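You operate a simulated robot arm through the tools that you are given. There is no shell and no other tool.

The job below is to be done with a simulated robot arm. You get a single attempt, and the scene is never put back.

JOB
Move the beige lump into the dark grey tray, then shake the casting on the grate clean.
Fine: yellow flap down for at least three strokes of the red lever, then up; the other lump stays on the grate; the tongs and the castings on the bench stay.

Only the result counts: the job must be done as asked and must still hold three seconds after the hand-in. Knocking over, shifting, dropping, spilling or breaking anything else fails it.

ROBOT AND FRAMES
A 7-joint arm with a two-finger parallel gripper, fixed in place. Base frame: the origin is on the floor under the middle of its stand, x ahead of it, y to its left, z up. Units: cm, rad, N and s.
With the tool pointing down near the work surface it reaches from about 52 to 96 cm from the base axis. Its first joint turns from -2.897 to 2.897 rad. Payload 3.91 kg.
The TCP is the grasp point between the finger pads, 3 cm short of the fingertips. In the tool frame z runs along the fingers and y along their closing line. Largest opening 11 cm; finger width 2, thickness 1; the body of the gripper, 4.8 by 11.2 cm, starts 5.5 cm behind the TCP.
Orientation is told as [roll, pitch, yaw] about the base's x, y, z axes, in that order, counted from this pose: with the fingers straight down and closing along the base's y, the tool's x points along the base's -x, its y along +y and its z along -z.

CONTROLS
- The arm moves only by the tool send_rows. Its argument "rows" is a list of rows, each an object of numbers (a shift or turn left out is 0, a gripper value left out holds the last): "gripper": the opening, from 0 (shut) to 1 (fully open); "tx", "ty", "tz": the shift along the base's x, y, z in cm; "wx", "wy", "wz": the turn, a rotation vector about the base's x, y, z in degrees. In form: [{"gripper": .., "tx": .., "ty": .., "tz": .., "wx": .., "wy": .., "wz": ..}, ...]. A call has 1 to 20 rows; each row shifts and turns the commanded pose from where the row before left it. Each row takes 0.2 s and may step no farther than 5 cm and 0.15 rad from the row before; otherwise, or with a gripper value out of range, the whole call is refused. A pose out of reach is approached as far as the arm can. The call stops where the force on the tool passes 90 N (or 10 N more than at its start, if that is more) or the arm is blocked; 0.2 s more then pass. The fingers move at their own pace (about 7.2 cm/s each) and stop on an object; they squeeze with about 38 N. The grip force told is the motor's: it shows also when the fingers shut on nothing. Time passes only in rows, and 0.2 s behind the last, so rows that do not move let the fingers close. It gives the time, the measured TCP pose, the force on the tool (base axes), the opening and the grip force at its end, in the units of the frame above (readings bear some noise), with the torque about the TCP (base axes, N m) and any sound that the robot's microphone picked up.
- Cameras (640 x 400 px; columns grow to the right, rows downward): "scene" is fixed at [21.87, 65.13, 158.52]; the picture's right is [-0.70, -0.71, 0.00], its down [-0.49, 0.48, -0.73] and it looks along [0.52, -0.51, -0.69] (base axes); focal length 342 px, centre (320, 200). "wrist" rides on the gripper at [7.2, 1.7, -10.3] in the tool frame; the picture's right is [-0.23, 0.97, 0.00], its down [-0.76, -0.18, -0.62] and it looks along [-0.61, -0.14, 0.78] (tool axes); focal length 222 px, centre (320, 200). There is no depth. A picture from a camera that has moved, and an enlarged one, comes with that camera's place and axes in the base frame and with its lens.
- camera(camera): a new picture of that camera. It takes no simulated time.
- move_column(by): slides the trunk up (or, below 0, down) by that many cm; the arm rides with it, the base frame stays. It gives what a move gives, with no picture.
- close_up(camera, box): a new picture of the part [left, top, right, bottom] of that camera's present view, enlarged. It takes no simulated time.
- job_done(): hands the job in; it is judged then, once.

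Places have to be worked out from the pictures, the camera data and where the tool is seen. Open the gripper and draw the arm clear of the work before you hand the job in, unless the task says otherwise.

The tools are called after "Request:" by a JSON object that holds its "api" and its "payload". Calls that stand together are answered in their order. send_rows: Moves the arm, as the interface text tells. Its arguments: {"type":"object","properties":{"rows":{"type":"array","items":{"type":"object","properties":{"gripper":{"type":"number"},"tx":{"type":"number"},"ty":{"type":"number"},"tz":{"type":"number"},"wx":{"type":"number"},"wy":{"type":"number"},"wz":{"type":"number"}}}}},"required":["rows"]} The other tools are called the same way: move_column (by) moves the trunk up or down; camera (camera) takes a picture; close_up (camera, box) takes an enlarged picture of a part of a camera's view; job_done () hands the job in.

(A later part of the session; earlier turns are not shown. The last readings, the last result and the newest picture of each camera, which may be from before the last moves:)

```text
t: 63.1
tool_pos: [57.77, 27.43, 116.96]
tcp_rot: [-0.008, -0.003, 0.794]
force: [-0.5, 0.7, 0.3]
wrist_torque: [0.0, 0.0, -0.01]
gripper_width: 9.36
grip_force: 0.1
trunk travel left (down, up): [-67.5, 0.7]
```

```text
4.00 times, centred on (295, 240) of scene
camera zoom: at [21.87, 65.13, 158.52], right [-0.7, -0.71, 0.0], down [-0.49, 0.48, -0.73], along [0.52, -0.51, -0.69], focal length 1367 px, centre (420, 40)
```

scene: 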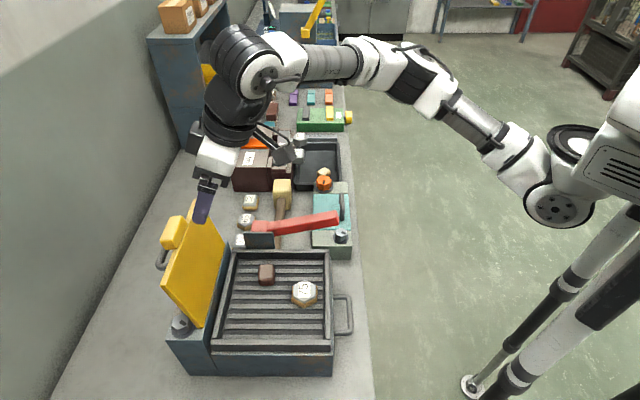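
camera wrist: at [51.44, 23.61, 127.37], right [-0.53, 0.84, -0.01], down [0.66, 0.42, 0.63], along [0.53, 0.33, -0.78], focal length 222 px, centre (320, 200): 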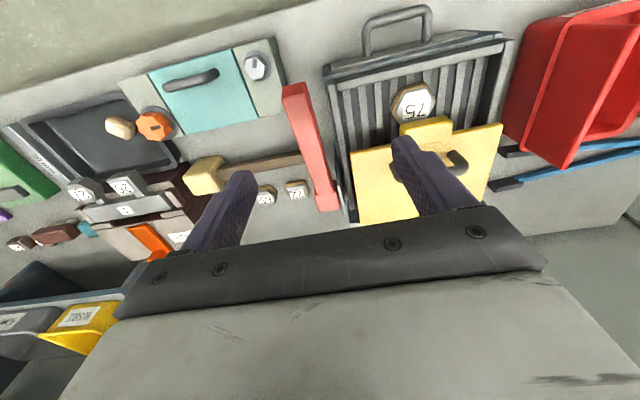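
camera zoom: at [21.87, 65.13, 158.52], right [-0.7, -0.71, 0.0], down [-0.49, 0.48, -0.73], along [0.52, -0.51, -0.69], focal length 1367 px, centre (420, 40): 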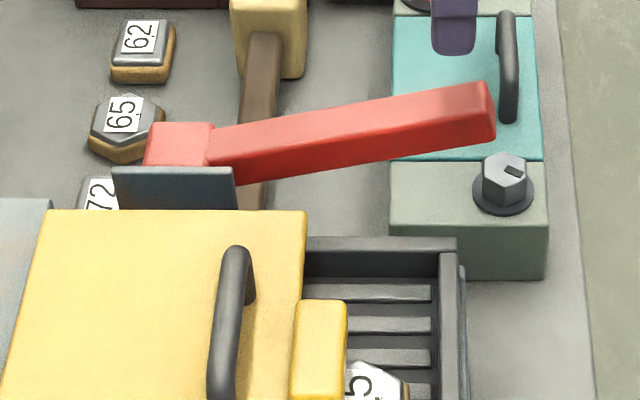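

I'll zoom on the lever in the wrist view to fix its end position and thickness.

Request:
{"api": "close_up", "payload": {"camera": "wrist", "box": [240, 60, 360, 230]}}

Request:
{"api": "close_up", "payload": {"camera": "scene", "box": [240, 195, 350, 255]}}

```text
2.35 times, centred on (300, 145) of wrist
camera zoom: at [51.44, 23.61, 127.37], right [-0.53, 0.84, -0.01], down [0.66, 0.42, 0.63], along [0.53, 0.33, -0.78], focal length 523 px, centre (367, 329)
```

zoom: 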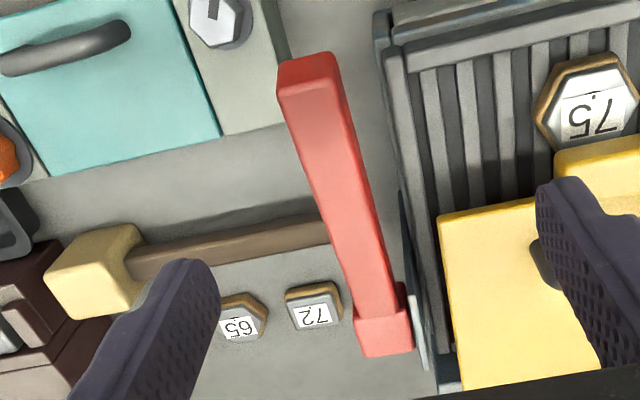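

```text
5.82 times, centred on (295, 225) of scene
camera zoom: at [21.87, 65.13, 158.52], right [-0.7, -0.71, 0.0], down [-0.49, 0.48, -0.73], along [0.52, -0.51, -0.69], focal length 1988 px, centre (466, 54)
```

zoom: 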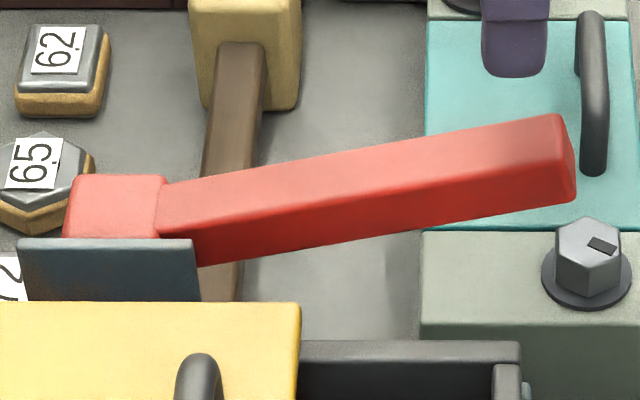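

The lever arm runs exactly along the bench's depth direction at lateral position v≈23.4, from about (68.9,35.9,99) up to its tip at about (57.8,24.6,103.5), about 2.4 cm thick. I'll position above it about 3 cm from the tip and narrow the opening.

Request:
{"api": "send_rows", "payload": {"rows": [{"gripper": 0.45, "tx": 0.8, "ty": -0.3, "tz": -2}, {"tx": 0.8, "ty": -0.2, "tz": -2.5}, {"tx": 0.58, "ty": -0.13, "tz": -2.5}]}}

Request:
{"api": "camera", "payload": {"camera": "wrist"}}

Request:
{"api": "close_up", "payload": {"camera": "scene", "box": [240, 195, 350, 255]}}

```text
t: 63.9
tool_pos: [59.89, 26.93, 110.01]
tcp_rot: [-0.007, -0.003, 0.792]
force: [-0.2, -0.1, -0.6]
wrist_torque: [0.0, -0.01, 0.05]
gripper_width: 4.95
grip_force: 0.0
trunk travel left (down, up): [-67.5, 0.7]
```

```text
taken
camera wrist: at [53.68, 23.05, 120.3], right [-0.53, 0.85, -0.01], down [0.66, 0.42, 0.63], along [0.53, 0.33, -0.78], focal length 222 px, centre (320, 200)
```

wrist: 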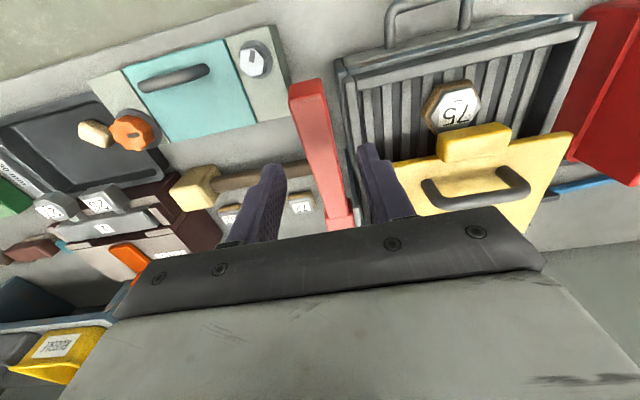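

```text
5.82 times, centred on (295, 225) of scene
camera zoom: at [21.87, 65.13, 158.52], right [-0.7, -0.71, 0.0], down [-0.49, 0.48, -0.73], along [0.52, -0.51, -0.69], focal length 1988 px, centre (466, 54)
```

zoom: 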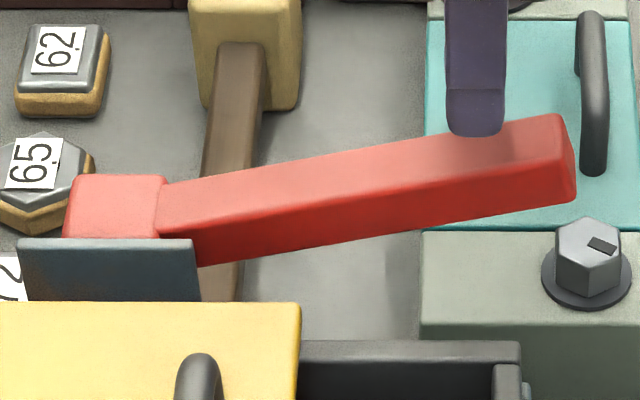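

The lever is centred between the fingers in the wrist view. Descending to straddle it.

Request:
{"api": "send_rows", "payload": {"rows": [{"tz": -2.5}, {"tz": -2.5}, {"tz": -2}, {"tz": -1}]}}

Request:
{"api": "camera", "payload": {"camera": "wrist"}}

Request:
{"api": "close_up", "payload": {"camera": "scene", "box": [240, 195, 350, 255]}}

```text
t: 64.9
tool_pos: [59.95, 26.79, 102.09]
tcp_rot: [-0.007, -0.003, 0.794]
force: [-0.2, 0.4, -0.5]
wrist_torque: [0.03, -0.01, -0.01]
gripper_width: 4.92
grip_force: 0.0
trunk travel left (down, up): [-67.5, 0.7]
```

```text
taken
camera wrist: at [53.58, 22.99, 112.32], right [-0.53, 0.85, -0.01], down [0.66, 0.42, 0.63], along [0.53, 0.33, -0.78], focal length 222 px, centre (320, 200)
```

wrist: 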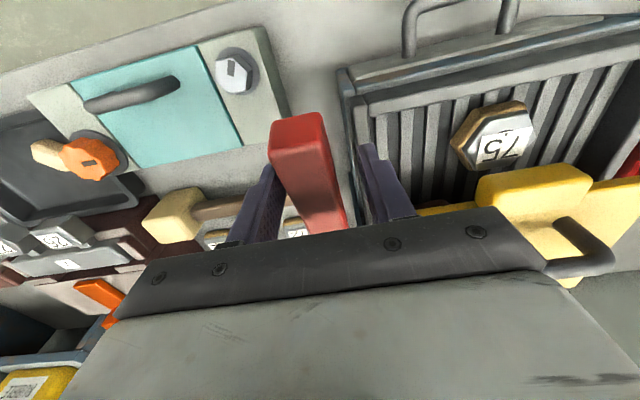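

```text
5.82 times, centred on (295, 225) of scene
camera zoom: at [21.87, 65.13, 158.52], right [-0.7, -0.71, 0.0], down [-0.49, 0.48, -0.73], along [0.52, -0.51, -0.69], focal length 1988 px, centre (466, 54)
```

zoom: 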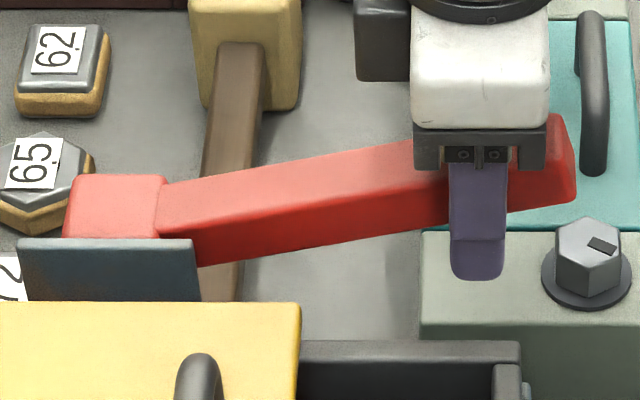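

The fingers straddle the lever cleanly. Closing on it.

Request:
{"api": "send_rows", "payload": {"rows": [{"gripper": 0.1}, {}, {}]}}

```text
t: 65.7
tool_pos: [60.25, 26.52, 102.01]
tcp_rot: [-0.008, -0.004, 0.787]
force: [24.6, -25.4, 4.1]
wrist_torque: [0.31, 0.06, -0.16]
gripper_width: 2.78
grip_force: 45.1
trunk travel left (down, up): [-67.5, 0.7]
```

Gripped at 2.78 cm, but with about 35 N sideways because the lever is slightly further along +e1. I'll shift the command to relieve it.

Request:
{"api": "send_rows", "payload": {"rows": [{"tx": 0.15, "ty": -0.15}, {"tx": 0.15, "ty": -0.15}, {}]}}

```text
t: 66.5
tool_pos: [60.23, 26.62, 102.09]
tcp_rot: [-0.006, -0.002, 0.794]
force: [11.5, -11.1, 1.7]
wrist_torque: [0.08, 0.17, -0.98]
gripper_width: 2.76
grip_force: 44.9
trunk travel left (down, up): [-67.5, 0.7]
```

Request:
{"api": "send_rows", "payload": {"rows": [{"tx": 0.12, "ty": -0.12}, {}]}}

```text
t: 67.1
tool_pos: [60.29, 26.57, 102.12]
tcp_rot: [-0.002, -0.003, 0.795]
force: [-0.1, -0.1, -1.7]
wrist_torque: [0.28, 0.43, -0.99]
gripper_width: 2.79
grip_force: 44.6
trunk travel left (down, up): [-67.5, 0.7]
```

Lateral force is now zero. I'll test a small downward stroke along the lever's arc (pivot near the bracket, radius about 15.5 cm), rotating the tool with it.

Request:
{"api": "send_rows", "payload": {"rows": [{"tx": -0.09, "ty": -0.09, "tz": -0.65, "wx": 1.75, "wy": -1.75}, {"tx": -0.08, "ty": -0.08, "tz": -0.65, "wx": 1.75, "wy": -1.75}]}}

Request:
{"api": "close_up", "payload": {"camera": "scene", "box": [240, 195, 350, 255]}}

```text
t: 67.7
tool_pos: [59.85, 26.27, 100.91]
tcp_rot: [-0.006, -0.086, 0.796]
force: [-13.1, 0.1, 1.0]
wrist_torque: [-0.12, 1.07, -0.68]
gripper_width: 2.8
grip_force: 45.2
trunk travel left (down, up): [-67.5, 0.7]
```

```text
5.82 times, centred on (295, 225) of scene
camera zoom: at [21.87, 65.13, 158.52], right [-0.7, -0.71, 0.0], down [-0.49, 0.48, -0.73], along [0.52, -0.51, -0.69], focal length 1988 px, centre (466, 54)
```

zoom: 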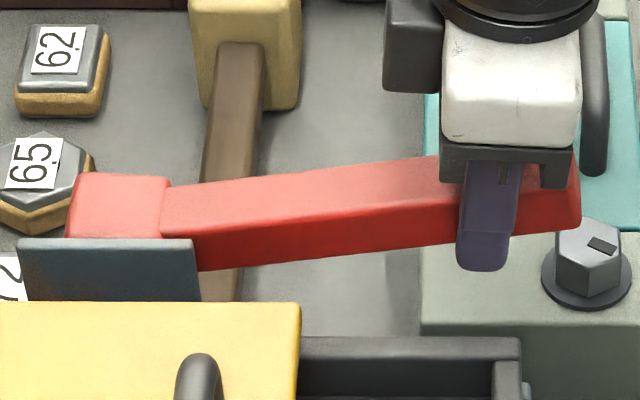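

The lever moves down easily with about 1 N vertical resistance. I'll continue down in small steps looking for its lower stop.

Request:
{"api": "send_rows", "payload": {"rows": [{"tx": -0.12, "ty": -0.09, "tz": -0.67, "wx": 1.6, "wy": -1.6}, {"tx": -0.1, "ty": -0.08, "tz": -0.67, "wx": 1.6, "wy": -1.6}, {"tx": -0.06, "ty": -0.04, "tz": -0.67, "wx": 1.6, "wy": -1.6}, {"tx": -0.04, "ty": -0.03, "tz": -0.67, "wx": 1.6, "wy": -1.6}]}}

Request:
{"api": "close_up", "payload": {"camera": "scene", "box": [240, 195, 350, 255]}}

```text
t: 68.7
tool_pos: [59.66, 26.05, 98.37]
tcp_rot: [-0.008, -0.251, 0.792]
force: [-15.7, -8.9, 8.8]
wrist_torque: [0.75, 0.2, -0.62]
gripper_width: 2.78
grip_force: 45.3
trunk travel left (down, up): [-67.5, 0.7]
```

```text
5.82 times, centred on (295, 225) of scene
camera zoom: at [21.87, 65.13, 158.52], right [-0.7, -0.71, 0.0], down [-0.49, 0.48, -0.73], along [0.52, -0.51, -0.69], focal length 1988 px, centre (466, 54)
```

zoom: 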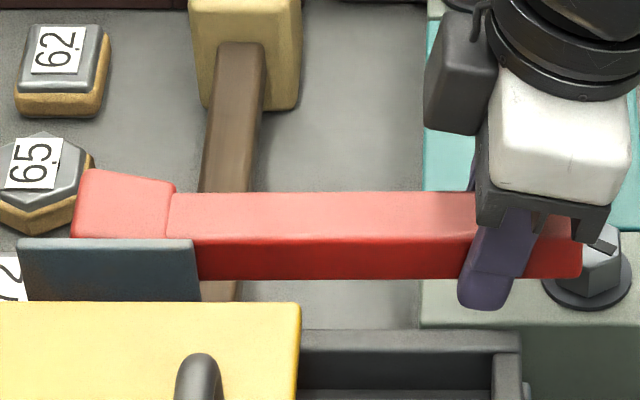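

The lever is about horizontal. The forward push suggests the pivot is lower than assumed (z≈96), so I'll correct the arc and keep going to find the lower stop.

Request:
{"api": "send_rows", "payload": {"rows": [{"tx": -0.15, "ty": -0.15, "tz": -0.65, "wx": 1.7, "wy": -1.7}, {"tx": -0.05, "ty": -0.05, "tz": -0.7, "wx": 1.7, "wy": -1.7}, {"tx": -0.01, "ty": -0.01, "tz": -0.7, "wx": 1.7, "wy": -1.7}]}}

Request:
{"api": "close_up", "payload": {"camera": "scene", "box": [240, 195, 350, 255]}}

Request:
{"api": "camera", "payload": {"camera": "wrist"}}

```text
t: 69.5
tool_pos: [59.66, 26.02, 96.36]
tcp_rot: [-0.01, -0.382, 0.794]
force: [-1.2, 9.9, 14.6]
wrist_torque: [1.43, -0.36, -0.65]
gripper_width: 2.79
grip_force: 44.7
trunk travel left (down, up): [-67.5, 0.7]
```

```text
5.82 times, centred on (295, 225) of scene
camera zoom: at [21.87, 65.13, 158.52], right [-0.7, -0.71, 0.0], down [-0.49, 0.48, -0.73], along [0.52, -0.51, -0.69], focal length 1988 px, centre (466, 54)
```

zoom: 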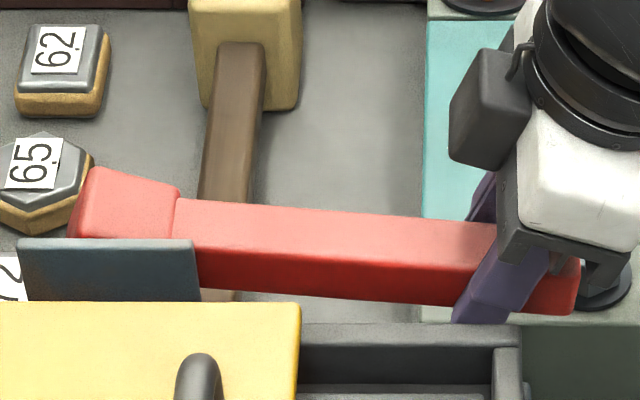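

```text
taken
camera wrist: at [51.03, 19.8, 103.14], right [-0.54, 0.84, 0.07], down [0.46, 0.22, 0.86], along [0.71, 0.5, -0.5], focal length 222 px, centre (320, 200)
```

wrist: 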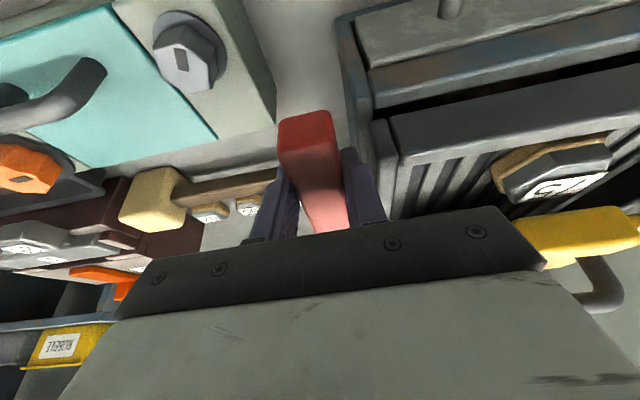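

The lever is now below horizontal with about 15 N vertical. I'll continue carefully, keeping an eye on the palm's clearance to the frame's corner.

Request:
{"api": "send_rows", "payload": {"rows": [{"tx": 0.02, "ty": 0.0, "tz": -0.6, "wx": 1.7, "wy": -1.7}, {"tx": 0.03, "ty": 0.02, "tz": -0.6, "wx": 1.7, "wy": -1.7}]}}

Request:
{"api": "close_up", "payload": {"camera": "scene", "box": [240, 195, 350, 255]}}

```text
t: 70.1
tool_pos: [59.51, 25.97, 95.14]
tcp_rot: [-0.012, -0.465, 0.794]
force: [-0.2, 7.6, 31.1]
wrist_torque: [0.47, 0.76, -0.55]
gripper_width: 2.78
grip_force: 45.1
trunk travel left (down, up): [-67.5, 0.7]
```

```text
5.82 times, centred on (295, 225) of scene
camera zoom: at [21.87, 65.13, 158.52], right [-0.7, -0.71, 0.0], down [-0.49, 0.48, -0.73], along [0.52, -0.51, -0.69], focal length 1988 px, centre (466, 54)
```

zoom: 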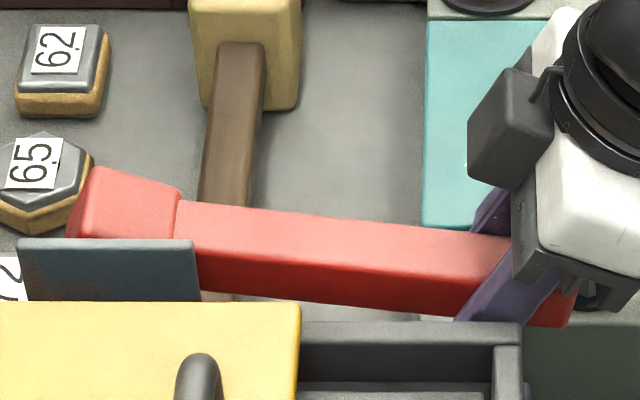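

The vertical force rose to 31 N, so this may be the lower stop. One more small step to confirm, and I'll listen for any sound.

Request:
{"api": "send_rows", "payload": {"rows": [{"tz": -0.3, "wx": 0.5, "wy": -0.5}]}}

```text
t: 70.5
tool_pos: [59.47, 25.82, 94.94]
tcp_rot: [-0.011, -0.476, 0.794]
force: [-0.6, 4.9, 32.0]
wrist_torque: [0.71, 0.7, -0.54]
gripper_width: 2.85
grip_force: 45.6
trunk travel left (down, up): [-67.5, 0.7]
```

Request:
{"api": "send_rows", "payload": {"rows": [{"tz": -0.4, "wx": 0.7, "wy": -0.7}, {}]}}

Request:
{"api": "close_up", "payload": {"camera": "scene", "box": [240, 195, 350, 255]}}

Request:
{"api": "close_up", "payload": {"camera": "wrist", "box": [220, 60, 440, 240]}}

```text
t: 71.1
tool_pos: [59.48, 25.9, 94.46]
tcp_rot: [-0.012, -0.491, 0.795]
force: [-0.5, 0.1, 32.3]
wrist_torque: [0.51, 0.62, -0.51]
gripper_width: 2.76
grip_force: 45.3
trunk travel left (down, up): [-67.5, 0.7]
```

```text
5.82 times, centred on (295, 225) of scene
camera zoom: at [21.87, 65.13, 158.52], right [-0.7, -0.71, 0.0], down [-0.49, 0.48, -0.73], along [0.52, -0.51, -0.69], focal length 1988 px, centre (466, 54)
```

zoom: 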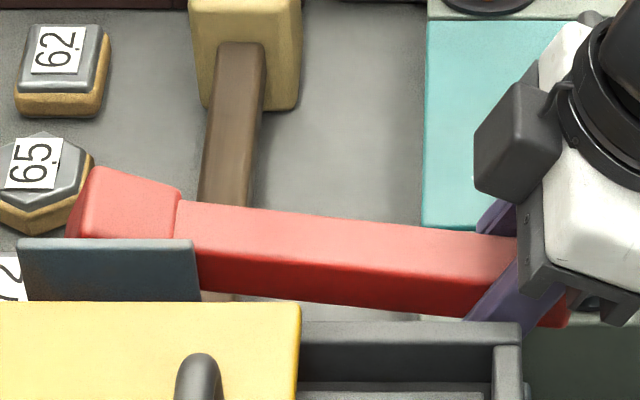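

```text
2.22 times, centred on (330, 150) of wrist
camera zoom: at [50.43, 19.19, 100.08], right [-0.55, 0.83, 0.1], down [0.38, 0.15, 0.91], along [0.74, 0.54, -0.4], focal length 494 px, centre (298, 311)
```

zoom: 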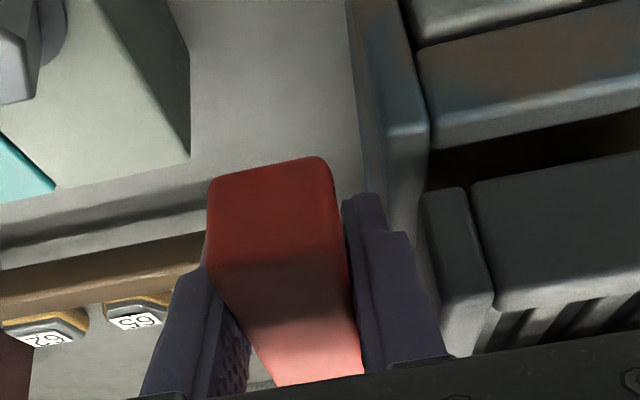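

The lever hasn't moved further; the fingers are just sliding at about 32 N, so this is its lower stop (TCP ≈95.2). Now I'll bring it back up along the same arc.

Request:
{"api": "send_rows", "payload": {"rows": [{"tz": 0.75, "wx": -1.8, "wy": 1.8}, {"tx": -0.03, "ty": -0.03, "tz": 0.75, "wx": -1.8, "wy": 1.8}, {"tz": 0.75, "wx": -1.8, "wy": 1.8}, {"tx": 0.02, "ty": 0.02, "tz": 0.75, "wx": -1.8, "wy": 1.8}, {"tx": 0.04, "ty": 0.04, "tz": 0.75, "wx": -1.8, "wy": 1.8}]}}

Request:
{"api": "close_up", "payload": {"camera": "scene", "box": [240, 195, 350, 255]}}

```text
t: 72.3
tool_pos: [59.33, 25.82, 97.93]
tcp_rot: [-0.01, -0.259, 0.794]
force: [-24.7, -8.3, -0.4]
wrist_torque: [-0.09, 1.3, -0.59]
gripper_width: 2.82
grip_force: 45.2
trunk travel left (down, up): [-67.5, 0.7]
```

```text
5.82 times, centred on (295, 225) of scene
camera zoom: at [21.87, 65.13, 158.52], right [-0.7, -0.71, 0.0], down [-0.49, 0.48, -0.73], along [0.52, -0.51, -0.69], focal length 1988 px, centre (466, 54)
```

zoom: 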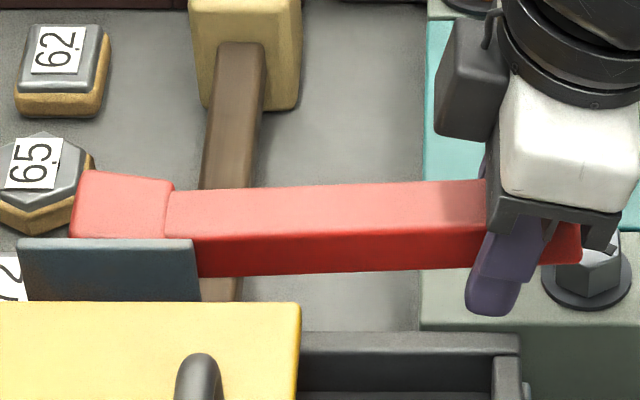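

The lever comes up fine. I'll relieve the sideways and forward loads a bit and continue to the upper position.

Request:
{"api": "send_rows", "payload": {"rows": [{"tx": -0.15, "ty": -0.05, "tz": 0.7, "wx": -1.8, "wy": 1.8}, {"tx": 0.02, "ty": 0.08, "tz": 0.7, "wx": -1.8, "wy": 1.8}, {"tx": 0.1, "ty": 0.1, "tz": 0.7, "wx": -1.8, "wy": 1.8}, {"tx": 0.12, "ty": 0.12, "tz": 0.7, "wx": -1.8, "wy": 1.8}]}}

Request:
{"api": "close_up", "payload": {"camera": "scene", "box": [240, 195, 350, 255]}}

```text
t: 73.3
tool_pos: [59.75, 26.05, 100.76]
tcp_rot: [-0.009, -0.086, 0.791]
force: [-14.4, -7.1, 0.7]
wrist_torque: [-0.42, 1.03, -0.79]
gripper_width: 2.8
grip_force: 44.8
trunk travel left (down, up): [-67.5, 0.7]
```

```text
5.82 times, centred on (295, 225) of scene
camera zoom: at [21.87, 65.13, 158.52], right [-0.7, -0.71, 0.0], down [-0.49, 0.48, -0.73], along [0.52, -0.51, -0.69], focal length 1988 px, centre (466, 54)
```

zoom: 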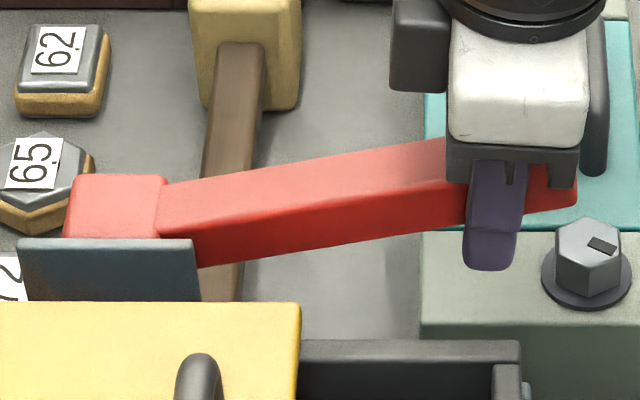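

Nearly back to the original angle. I'll continue up to feel the upper stop.

Request:
{"api": "send_rows", "payload": {"rows": [{"tx": 0.1, "ty": 0.1, "tz": 0.5, "wx": -1.2, "wy": 1.2}, {"tx": 0.1, "ty": 0.1, "tz": 0.5, "wx": -1.2, "wy": 1.2}]}}

Request:
{"api": "close_up", "payload": {"camera": "scene", "box": [240, 195, 350, 255]}}

```text
t: 73.9
tool_pos: [60.0, 26.3, 101.44]
tcp_rot: [-0.007, -0.023, 0.793]
force: [-14.6, -3.5, -29.4]
wrist_torque: [0.38, 0.49, -0.89]
gripper_width: 2.8
grip_force: 44.9
trunk travel left (down, up): [-67.5, 0.7]
```

```text
5.82 times, centred on (295, 225) of scene
camera zoom: at [21.87, 65.13, 158.52], right [-0.7, -0.71, 0.0], down [-0.49, 0.48, -0.73], along [0.52, -0.51, -0.69], focal length 1988 px, centre (466, 54)
```

zoom: 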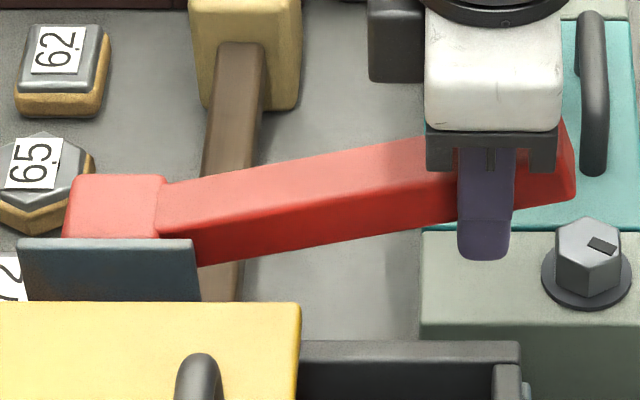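

The upper stop is felt (−29 N), so one full stroke is complete. Second stroke: down to the stop.

Request:
{"api": "send_rows", "payload": {"rows": [{"tx": -0.23, "ty": -0.21, "tz": -0.76, "wx": 1.77, "wy": -1.77}, {"tx": -0.18, "ty": -0.18, "tz": -0.76, "wx": 1.77, "wy": -1.77}, {"tx": -0.14, "ty": -0.14, "tz": -0.76, "wx": 1.77, "wy": -1.77}, {"tx": -0.11, "ty": -0.11, "tz": -0.76, "wx": 1.77, "wy": -1.77}, {"tx": -0.07, "ty": -0.07, "tz": -0.76, "wx": 1.77, "wy": -1.77}, {"tx": -0.035, "ty": -0.035, "tz": -0.76, "wx": 1.77, "wy": -1.77}, {"tz": -0.76, "wx": 1.77, "wy": -1.77}, {"tx": 0.014, "ty": 0.014, "tz": -0.76, "wx": 1.77, "wy": -1.77}, {"tx": 0.03, "ty": 0.03, "tz": -0.76, "wx": 1.77, "wy": -1.77}, {"tx": 0.035, "ty": 0.035, "tz": -0.6, "wx": 1.77, "wy": -1.77}, {}]}}

Request:
{"api": "close_up", "payload": {"camera": "scene", "box": [200, 195, 360, 315]}}

```text
t: 76.3
tool_pos: [59.36, 25.72, 94.47]
tcp_rot: [-0.013, -0.468, 0.795]
force: [11.7, 6.2, 27.2]
wrist_torque: [0.18, 0.82, -0.53]
gripper_width: 2.77
grip_force: 44.5
trunk travel left (down, up): [-67.5, 0.7]
```

```text
3.33 times, centred on (280, 255) of scene
camera zoom: at [21.87, 65.13, 158.52], right [-0.7, -0.71, 0.0], down [-0.49, 0.48, -0.73], along [0.52, -0.51, -0.69], focal length 1139 px, centre (453, 17)
```

zoom: 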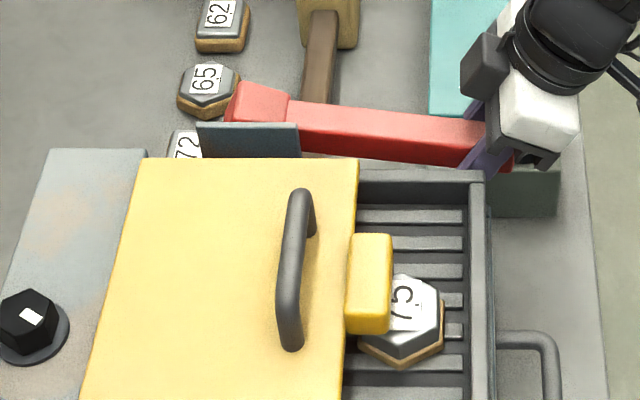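

The bottom stop is reached again (27 N) and the flap is still down. Bringing the lever up.

Request:
{"api": "send_rows", "payload": {"rows": [{"tx": -0.035, "ty": -0.035, "tz": 0.7, "wx": -1.77, "wy": 1.77}, {"tx": -0.03, "ty": -0.03, "tz": 0.76, "wx": -1.77, "wy": 1.77}, {"tx": -0.014, "ty": -0.014, "tz": 0.76, "wx": -1.77, "wy": 1.77}, {"tz": 0.76, "wx": -1.77, "wy": 1.77}, {"tx": 0.035, "ty": 0.035, "tz": 0.76, "wx": -1.77, "wy": 1.77}, {"tx": 0.07, "ty": 0.07, "tz": 0.76, "wx": -1.77, "wy": 1.77}, {"tx": 0.11, "ty": 0.11, "tz": 0.76, "wx": -1.77, "wy": 1.77}, {"tx": 0.14, "ty": 0.14, "tz": 0.76, "wx": -1.77, "wy": 1.77}, {"tx": 0.18, "ty": 0.18, "tz": 0.76, "wx": -1.77, "wy": 1.77}, {"tx": 0.22, "ty": 0.22, "tz": 0.7, "wx": -1.77, "wy": 1.77}, {}]}}

Request:
{"api": "close_up", "payload": {"camera": "scene", "box": [200, 195, 360, 315]}}

```text
t: 78.7
tool_pos: [60.03, 26.27, 101.63]
tcp_rot: [-0.006, -0.028, 0.792]
force: [-6.3, -5.3, -16.9]
wrist_torque: [0.51, 0.1, -0.78]
gripper_width: 2.79
grip_force: 44.8
trunk travel left (down, up): [-67.5, 0.7]
```

```text
3.33 times, centred on (280, 255) of scene
camera zoom: at [21.87, 65.13, 158.52], right [-0.7, -0.71, 0.0], down [-0.49, 0.48, -0.73], along [0.52, -0.51, -0.69], focal length 1139 px, centre (453, 17)
```

zoom: 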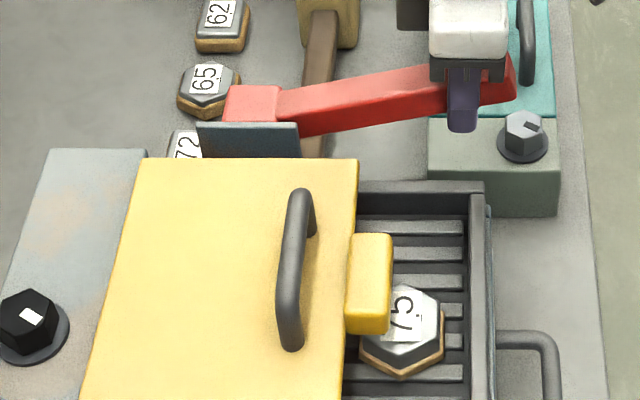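

The whole grate visibly rocks with the lever, so the shaker is working. I'll push a bit more to the upper stop to be sure, then do the third stroke down.

Request:
{"api": "send_rows", "payload": {"rows": [{"tx": 0.05, "ty": 0.05, "tz": 0.35}, {}]}}

Request:
{"api": "send_rows", "payload": {"rows": [{"tx": -0.24, "ty": -0.24, "tz": -0.76, "wx": 1.77, "wy": -1.77}, {"tx": -0.2, "ty": -0.2, "tz": -0.76, "wx": 1.77, "wy": -1.77}, {"tx": -0.14, "ty": -0.14, "tz": -0.76, "wx": 1.77, "wy": -1.77}, {"tx": -0.11, "ty": -0.11, "tz": -0.76, "wx": 1.77, "wy": -1.77}, {"tx": -0.07, "ty": -0.07, "tz": -0.76, "wx": 1.77, "wy": -1.77}, {"tx": -0.035, "ty": -0.035, "tz": -0.76, "wx": 1.77, "wy": -1.77}, {"tz": -0.76, "wx": 1.77, "wy": -1.77}, {"tx": 0.014, "ty": 0.014, "tz": -0.76, "wx": 1.77, "wy": -1.77}, {"tx": 0.03, "ty": 0.03, "tz": -0.76, "wx": 1.77, "wy": -1.77}, {"tx": 0.035, "ty": 0.035, "tz": -0.8, "wx": 1.77, "wy": -1.77}, {}]}}

Request:
{"api": "close_up", "payload": {"camera": "scene", "box": [200, 195, 360, 315]}}

```text
t: 79.3
tool_pos: [60.09, 26.37, 101.84]
tcp_rot: [-0.008, -0.023, 0.791]
force: [-8.4, -1.4, -31.4]
wrist_torque: [0.26, 0.37, -0.93]
gripper_width: 2.81
grip_force: 45.4
trunk travel left (down, up): [-67.5, 0.7]
```

```text
t: 81.7
tool_pos: [59.27, 25.61, 94.69]
tcp_rot: [-0.011, -0.469, 0.792]
force: [10.2, -0.3, 31.6]
wrist_torque: [0.57, 0.43, -0.47]
gripper_width: 2.81
grip_force: 44.9
trunk travel left (down, up): [-67.5, 0.7]
```

```text
3.33 times, centred on (280, 255) of scene
camera zoom: at [21.87, 65.13, 158.52], right [-0.7, -0.71, 0.0], down [-0.49, 0.48, -0.73], along [0.52, -0.51, -0.69], focal length 1139 px, centre (453, 17)
```

zoom: 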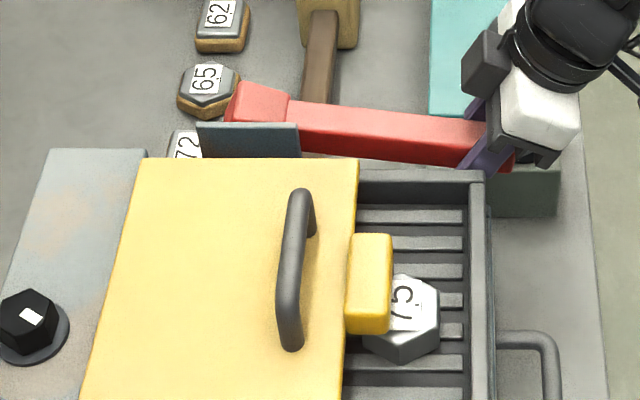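

The tan crust on the "75" casting is gone, so it's clean now. I'll complete this third stroke upward to the stop.

Request:
{"api": "send_rows", "payload": {"rows": [{"tx": -0.035, "ty": -0.035, "tz": 0.7, "wx": -1.77, "wy": 1.77}, {"tx": -0.03, "ty": -0.03, "tz": 0.76, "wx": -1.77, "wy": 1.77}, {"tx": -0.014, "ty": -0.014, "tz": 0.76, "wx": -1.77, "wy": 1.77}, {"tz": 0.76, "wx": -1.77, "wy": 1.77}, {"tx": 0.035, "ty": 0.035, "tz": 0.76, "wx": -1.77, "wy": 1.77}, {"tx": 0.07, "ty": 0.07, "tz": 0.76, "wx": -1.77, "wy": 1.77}, {"tx": 0.11, "ty": 0.11, "tz": 0.76, "wx": -1.77, "wy": 1.77}, {"tx": 0.14, "ty": 0.14, "tz": 0.76, "wx": -1.77, "wy": 1.77}, {"tx": 0.2, "ty": 0.2, "tz": 0.76, "wx": -1.77, "wy": 1.77}, {"tx": 0.24, "ty": 0.24, "tz": 0.85, "wx": -1.77, "wy": 1.77}, {}]}}

Request:
{"api": "close_up", "payload": {"camera": "scene", "box": [200, 195, 360, 315]}}

Request:
{"api": "camera", "payload": {"camera": "scene"}}

```text
t: 84.1
tool_pos: [59.95, 26.32, 101.89]
tcp_rot: [-0.008, -0.026, 0.792]
force: [-13.9, -10.8, -27.4]
wrist_torque: [0.22, 0.41, -0.88]
gripper_width: 2.8
grip_force: 45.8
trunk travel left (down, up): [-67.5, 0.7]
```

```text
3.33 times, centred on (280, 255) of scene
camera zoom: at [21.87, 65.13, 158.52], right [-0.7, -0.71, 0.0], down [-0.49, 0.48, -0.73], along [0.52, -0.51, -0.69], focal length 1139 px, centre (453, 17)
```

zoom: 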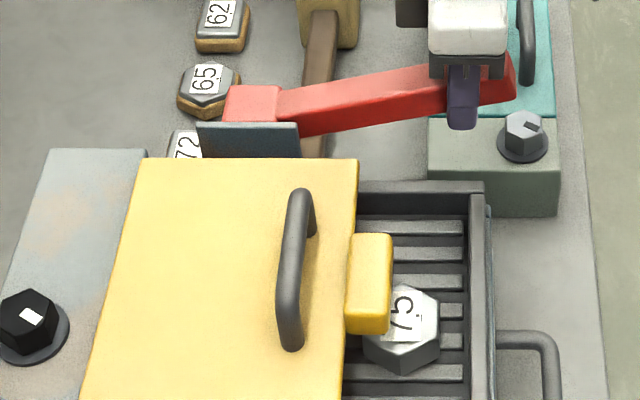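

```text
taken
```

scene: 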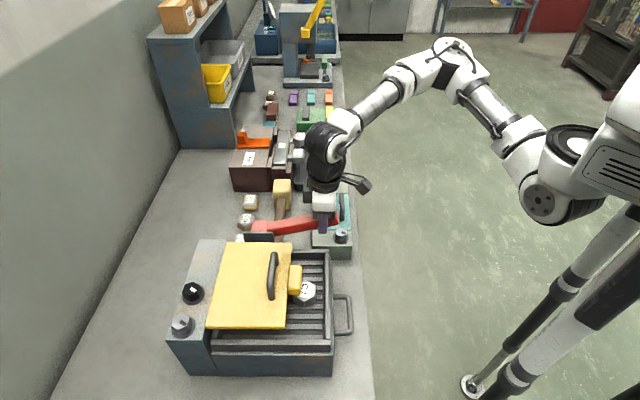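

Three full strokes are done and the casting is clean. I'll do one extra full stroke as margin, since "at least three" allows it.

Request:
{"api": "send_rows", "payload": {"rows": [{"tx": -0.22, "ty": -0.22, "tz": -0.76, "wx": 1.77, "wy": -1.77}, {"tx": -0.2, "ty": -0.2, "tz": -0.76, "wx": 1.77, "wy": -1.77}, {"tx": -0.14, "ty": -0.14, "tz": -0.76, "wx": 1.77, "wy": -1.77}, {"tx": -0.11, "ty": -0.11, "tz": -0.76, "wx": 1.77, "wy": -1.77}, {"tx": -0.07, "ty": -0.07, "tz": -0.76, "wx": 1.77, "wy": -1.77}, {"tx": -0.035, "ty": -0.035, "tz": -0.76, "wx": 1.77, "wy": -1.77}, {"tz": -0.76, "wx": 1.77, "wy": -1.77}, {"tx": 0.014, "ty": 0.014, "tz": -0.76, "wx": 1.77, "wy": -1.77}, {"tx": 0.03, "ty": 0.03, "tz": -0.76, "wx": 1.77, "wy": -1.77}, {"tx": 0.035, "ty": 0.035, "tz": -0.8, "wx": 1.77, "wy": -1.77}, {}]}}

Request:
{"api": "send_rows", "payload": {"rows": [{"tx": -0.035, "ty": -0.035, "tz": 0.7, "wx": -1.77, "wy": 1.77}, {"tx": -0.03, "ty": -0.03, "tz": 0.76, "wx": -1.77, "wy": 1.77}, {"tx": -0.014, "ty": -0.014, "tz": 0.76, "wx": -1.77, "wy": 1.77}, {"tz": 0.76, "wx": -1.77, "wy": 1.77}, {"tx": 0.035, "ty": 0.035, "tz": 0.76, "wx": -1.77, "wy": 1.77}, {"tx": 0.07, "ty": 0.07, "tz": 0.76, "wx": -1.77, "wy": 1.77}, {"tx": 0.11, "ty": 0.11, "tz": 0.76, "wx": -1.77, "wy": 1.77}, {"tx": 0.14, "ty": 0.14, "tz": 0.76, "wx": -1.77, "wy": 1.77}, {"tx": 0.2, "ty": 0.2, "tz": 0.76, "wx": -1.77, "wy": 1.77}, {"tx": 0.22, "ty": 0.22, "tz": 0.8, "wx": -1.77, "wy": 1.77}, {}]}}

Request:
{"api": "close_up", "payload": {"camera": "scene", "box": [200, 195, 360, 315]}}

```text
t: 86.5
tool_pos: [59.24, 25.54, 94.8]
tcp_rot: [-0.013, -0.467, 0.794]
force: [9.0, -1.4, 31.7]
wrist_torque: [0.57, 0.46, -0.49]
gripper_width: 2.79
grip_force: 45.8
trunk travel left (down, up): [-67.5, 0.7]
```

```text
t: 88.9
tool_pos: [60.1, 26.33, 101.98]
tcp_rot: [-0.006, -0.027, 0.793]
force: [-15.0, -10.5, -27.2]
wrist_torque: [0.26, 0.44, -0.87]
gripper_width: 2.81
grip_force: 45.0
trunk travel left (down, up): [-67.5, 0.7]
```

```text
3.33 times, centred on (280, 255) of scene
camera zoom: at [21.87, 65.13, 158.52], right [-0.7, -0.71, 0.0], down [-0.49, 0.48, -0.73], along [0.52, -0.51, -0.69], focal length 1139 px, centre (453, 17)
```

zoom: 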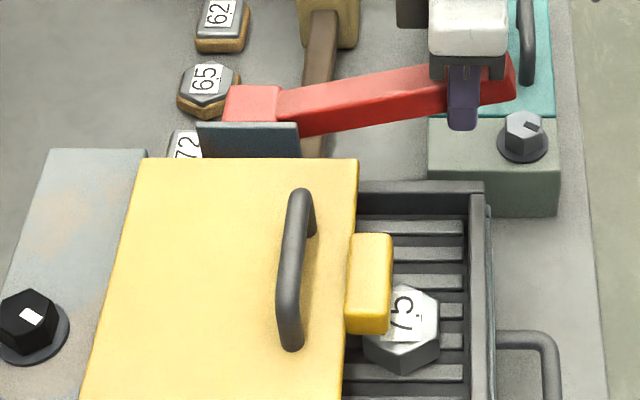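

Lever back at the top. I'll relieve the residual forces, open the fingers and rise clear.

Request:
{"api": "send_rows", "payload": {"rows": [{"tx": -0.14, "ty": -0.12, "tz": -0.3}, {"gripper": 0.45}, {}, {}]}}

Request:
{"api": "send_rows", "payload": {"rows": [{"tz": 1}, {"tz": 2}, {"tz": 3}, {"tz": 3}, {"tz": 2}]}}

Request:
{"api": "close_up", "payload": {"camera": "scene", "box": [160, 195, 360, 380]}}

Request:
{"api": "camera", "payload": {"camera": "wrist"}}

```text
t: 89.9
tool_pos: [59.87, 26.34, 101.69]
tcp_rot: [-0.006, -0.029, 0.792]
force: [-0.3, -1.4, -0.4]
wrist_torque: [-0.01, -0.01, 0.0]
gripper_width: 4.94
grip_force: 0.0
trunk travel left (down, up): [-67.5, 0.7]
```

```text
t: 91.1
tool_pos: [59.8, 26.3, 112.74]
tcp_rot: [-0.007, -0.028, 0.793]
force: [-0.2, 0.4, -1.0]
wrist_torque: [0.0, -0.03, 0.01]
gripper_width: 4.95
grip_force: 0.1
trunk travel left (down, up): [-67.5, 0.7]
```

```text
2.16 times, centred on (260, 288) of scene
camera zoom: at [21.87, 65.13, 158.52], right [-0.7, -0.71, 0.0], down [-0.49, 0.48, -0.73], along [0.52, -0.51, -0.69], focal length 739 px, centre (450, 11)
```

zoom: 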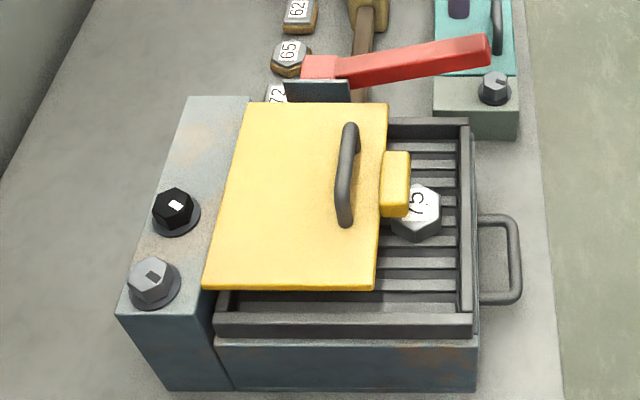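

```text
taken
camera wrist: at [53.31, 22.25, 122.86], right [-0.53, 0.85, 0.0], down [0.65, 0.41, 0.65], along [0.55, 0.34, -0.76], focal length 222 px, centre (320, 200)
```

wrist: 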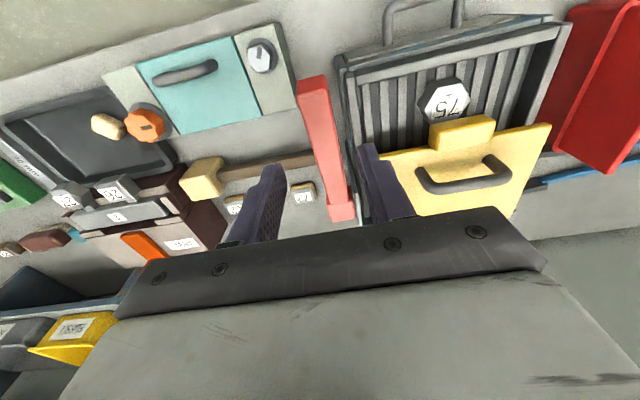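

All clear: the casting is clean and the lever is up. Now to reopen the flap by the same block, reversing the earlier path. First to the standoff with the same tilt.

Request:
{"api": "send_rows", "payload": {"rows": [{"tz": 1}, {"tx": -2.4, "ty": 2.8, "tz": 0.5}, {"tx": -2.4, "ty": 2.8}, {"gripper": 0.85, "tx": -2.4, "ty": 2.8, "wx": 3, "wy": -3}, {"tx": -2.4, "ty": 2.8, "wx": 4.5, "wy": -4.5}, {"tz": -1.5, "wx": 5, "wy": -5}, {"tz": -2, "wx": 5, "wy": -5}, {"tz": -2, "wx": 5, "wy": -5}, {"tz": -2, "wx": 4.7, "wy": -4.7}]}}

Request:
{"api": "camera", "payload": {"camera": "wrist"}}

Request:
{"api": "close_up", "payload": {"camera": "scene", "box": [200, 200, 360, 340]}}

```text
t: 93.1
tool_pos: [50.29, 37.39, 106.74]
tcp_rot: [-0.012, -0.7, 0.797]
force: [0.3, 0.7, 0.1]
wrist_torque: [0.02, -0.03, -0.01]
gripper_width: 9.36
grip_force: 0.1
trunk travel left (down, up): [-67.5, 0.7]
```

```text
taken
camera wrist: at [40.54, 30.09, 109.94], right [-0.57, 0.81, 0.14], down [0.25, 0.01, 0.97], along [0.78, 0.58, -0.21], focal length 222 px, centre (320, 200)
```

wrist: 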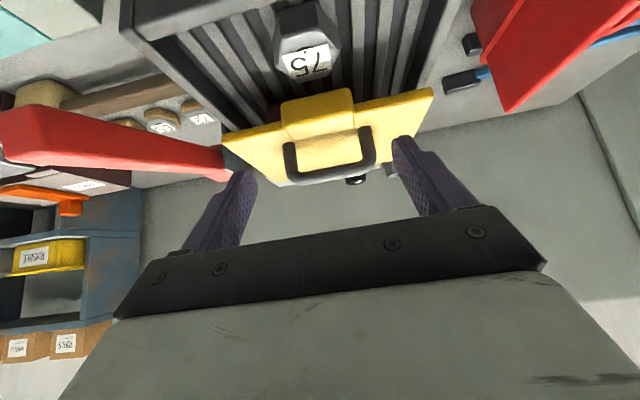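

```text
2.86 times, centred on (280, 270) of scene
camera zoom: at [21.87, 65.13, 158.52], right [-0.7, -0.71, 0.0], down [-0.49, 0.48, -0.73], along [0.52, -0.51, -0.69], focal length 976 px, centre (434, 0)
```

zoom: 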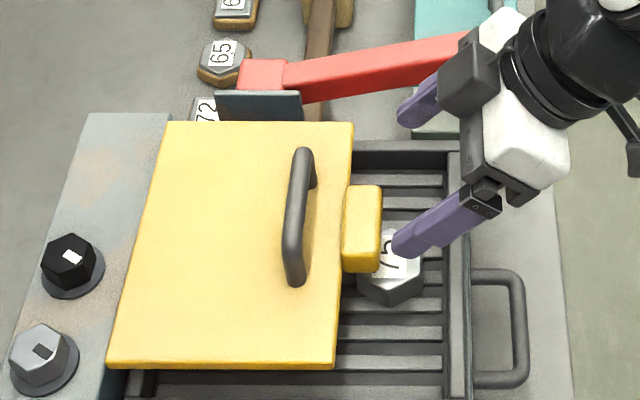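

The block is laterally centred. I'll descend to the standoff and advance partway along the tool axis.

Request:
{"api": "send_rows", "payload": {"rows": [{"tz": -2.3}, {"tx": -0.05, "ty": 0.1, "tz": -2.3}, {"tx": 0.69, "ty": 0.69, "tz": -1.14}, {"tx": 0.69, "ty": 0.69, "tz": -1.14}]}}

Request:
{"api": "close_up", "payload": {"camera": "wrist", "box": [180, 60, 480, 240]}}

Request:
{"api": "close_up", "payload": {"camera": "scene", "box": [255, 230, 345, 320]}}

```text
t: 94.1
tool_pos: [51.6, 38.87, 99.98]
tcp_rot: [-0.015, -0.698, 0.797]
force: [0.0, -0.6, -0.9]
wrist_torque: [0.0, 0.01, 0.01]
gripper_width: 9.35
grip_force: 0.0
trunk travel left (down, up): [-67.5, 0.7]
```

```text
2.13 times, centred on (330, 150) of wrist
camera zoom: at [41.91, 31.64, 103.07], right [-0.57, 0.81, 0.14], down [0.25, 0.01, 0.97], along [0.79, 0.58, -0.21], focal length 474 px, centre (299, 307)
```

zoom: 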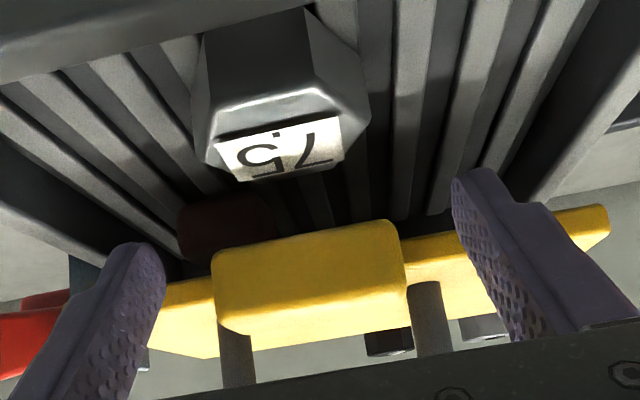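

```text
4.44 times, centred on (300, 275) of scene
camera zoom: at [21.87, 65.13, 158.52], right [-0.7, -0.71, 0.0], down [-0.49, 0.48, -0.73], along [0.52, -0.51, -0.69], focal length 1519 px, centre (409, -133)
```

zoom: 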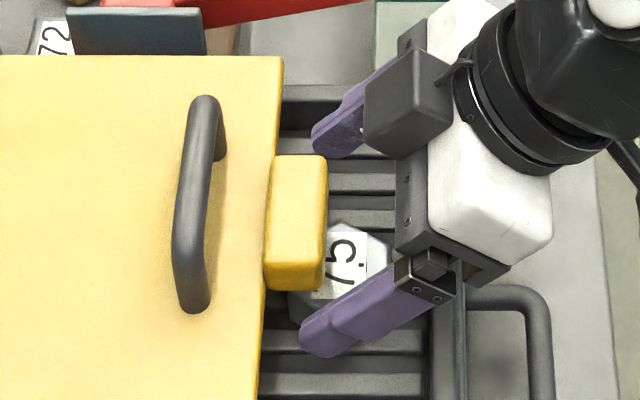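

The block centre is at about w=66.7, z≈98.8, so at closing the fingers had slid to its lower edge. I'll reposition up and toward the wall so the fingertips are centred on the block's ends.

Request:
{"api": "send_rows", "payload": {"rows": [{"tx": 0.0, "ty": 0.2, "tz": 0.5}, {"tx": 0.55, "ty": 0.7, "tz": 0}]}}

Request:
{"api": "close_up", "payload": {"camera": "wrist", "box": [180, 60, 480, 240]}}

Request:
{"api": "close_up", "payload": {"camera": "scene", "box": [255, 230, 345, 320]}}

```text
t: 94.7
tool_pos: [52.31, 39.92, 100.39]
tcp_rot: [-0.012, -0.698, 0.795]
force: [-0.2, 0.1, -0.1]
wrist_torque: [-0.02, 0.0, -0.01]
gripper_width: 9.36
grip_force: 0.1
trunk travel left (down, up): [-67.5, 0.7]
```

```text
2.13 times, centred on (330, 150) of wrist
camera zoom: at [42.44, 32.55, 103.57], right [-0.57, 0.81, 0.14], down [0.25, 0.01, 0.97], along [0.79, 0.58, -0.21], focal length 474 px, centre (299, 307)
```

zoom: 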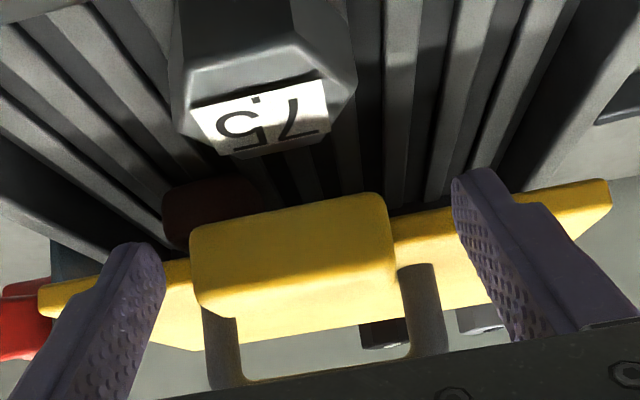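

```text
4.44 times, centred on (300, 275) of scene
camera zoom: at [21.87, 65.13, 158.52], right [-0.7, -0.71, 0.0], down [-0.49, 0.48, -0.73], along [0.52, -0.51, -0.69], focal length 1519 px, centre (409, -133)
```

zoom: 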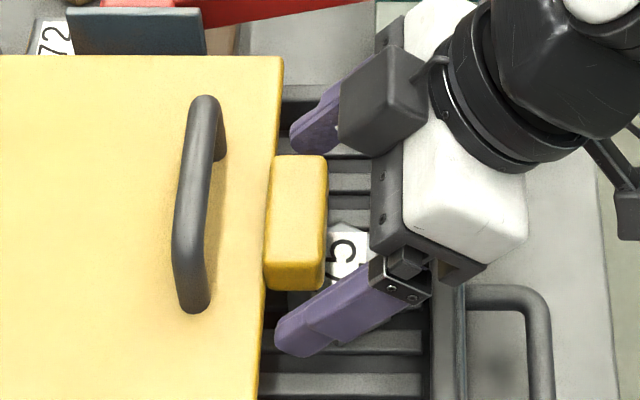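

Nicely overlapped. I'll back off half a centimetre so the tips won't foul the plate's edge, then close on the block.

Request:
{"api": "send_rows", "payload": {"rows": [{"tx": -0.07, "ty": -0.21, "tz": 0.48}, {"gripper": 0.5}, {}, {}]}}

Request:
{"api": "close_up", "payload": {"camera": "wrist", "box": [180, 60, 480, 240]}}

```text
t: 95.7
tool_pos: [52.27, 39.55, 100.74]
tcp_rot: [-0.015, -0.701, 0.792]
force: [8.9, -9.9, 1.6]
wrist_torque: [-0.04, -0.03, -0.34]
gripper_width: 5.98
grip_force: 44.8
trunk travel left (down, up): [-67.5, 0.7]
```

```text
2.13 times, centred on (330, 150) of wrist
camera zoom: at [42.46, 32.25, 104.03], right [-0.56, 0.81, 0.14], down [0.25, 0.01, 0.97], along [0.79, 0.58, -0.21], focal length 474 px, centre (299, 307)
```

zoom: 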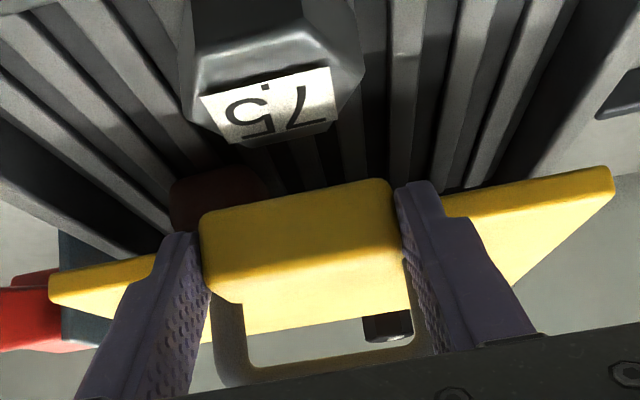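

Gripped at 6.0 cm on the block. I'll relieve the small sideways load and begin lifting along the refined arc (hinge at w≈82.9, z≈97.8, radius 16.2).

Request:
{"api": "send_rows", "payload": {"rows": [{"tx": 0.09, "ty": -0.09}, {"tx": 0.06, "ty": 0.06, "tz": 0.73, "wx": -0.28, "wy": 0.28}, {"tx": 0.06, "ty": 0.06, "tz": 0.73, "wx": -0.28, "wy": 0.28}, {"tx": 0.11, "ty": 0.11, "tz": 0.72, "wx": -0.28, "wy": 0.28}, {"tx": 0.11, "ty": 0.11, "tz": 0.72, "wx": -0.28, "wy": 0.28}]}}

Request:
{"api": "close_up", "payload": {"camera": "wrist", "box": [180, 60, 480, 240]}}

Request:
{"api": "close_up", "payload": {"camera": "scene", "box": [165, 190, 365, 370]}}

```text
t: 96.9
tool_pos: [52.59, 39.79, 103.67]
tcp_rot: [-0.012, -0.668, 0.795]
force: [4.2, -4.1, -8.3]
wrist_torque: [-0.62, 1.38, -0.37]
gripper_width: 5.99
grip_force: 45.1
trunk travel left (down, up): [-67.5, 0.7]
```

```text
2.13 times, centred on (330, 150) of wrist
camera zoom: at [42.89, 32.61, 107.24], right [-0.56, 0.81, 0.13], down [0.27, 0.03, 0.96], along [0.78, 0.58, -0.24], focal length 474 px, centre (299, 307)
```

zoom: 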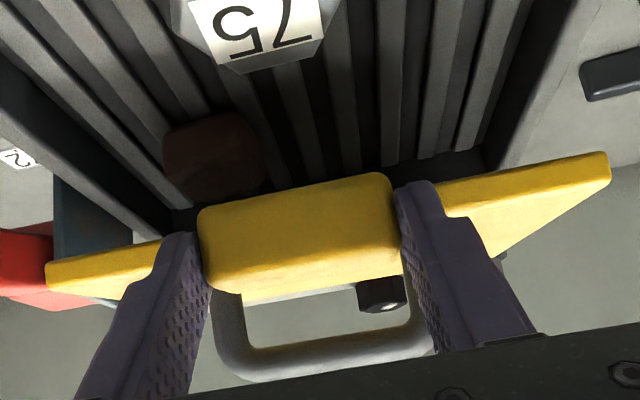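

```text
2.22 times, centred on (265, 280) of scene
camera zoom: at [21.87, 65.13, 158.52], right [-0.7, -0.71, 0.0], down [-0.49, 0.48, -0.73], along [0.52, -0.51, -0.69], focal length 759 px, centre (442, 22)
```

zoom: 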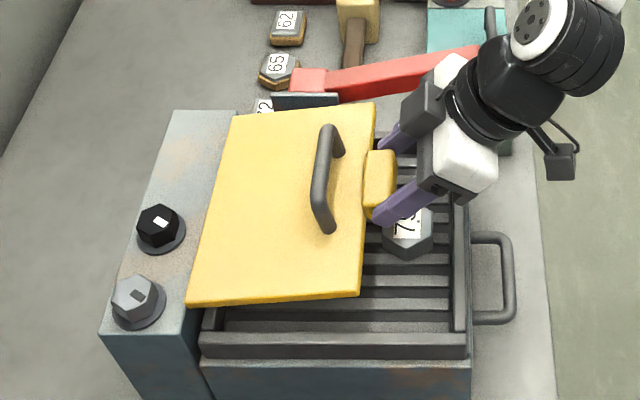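

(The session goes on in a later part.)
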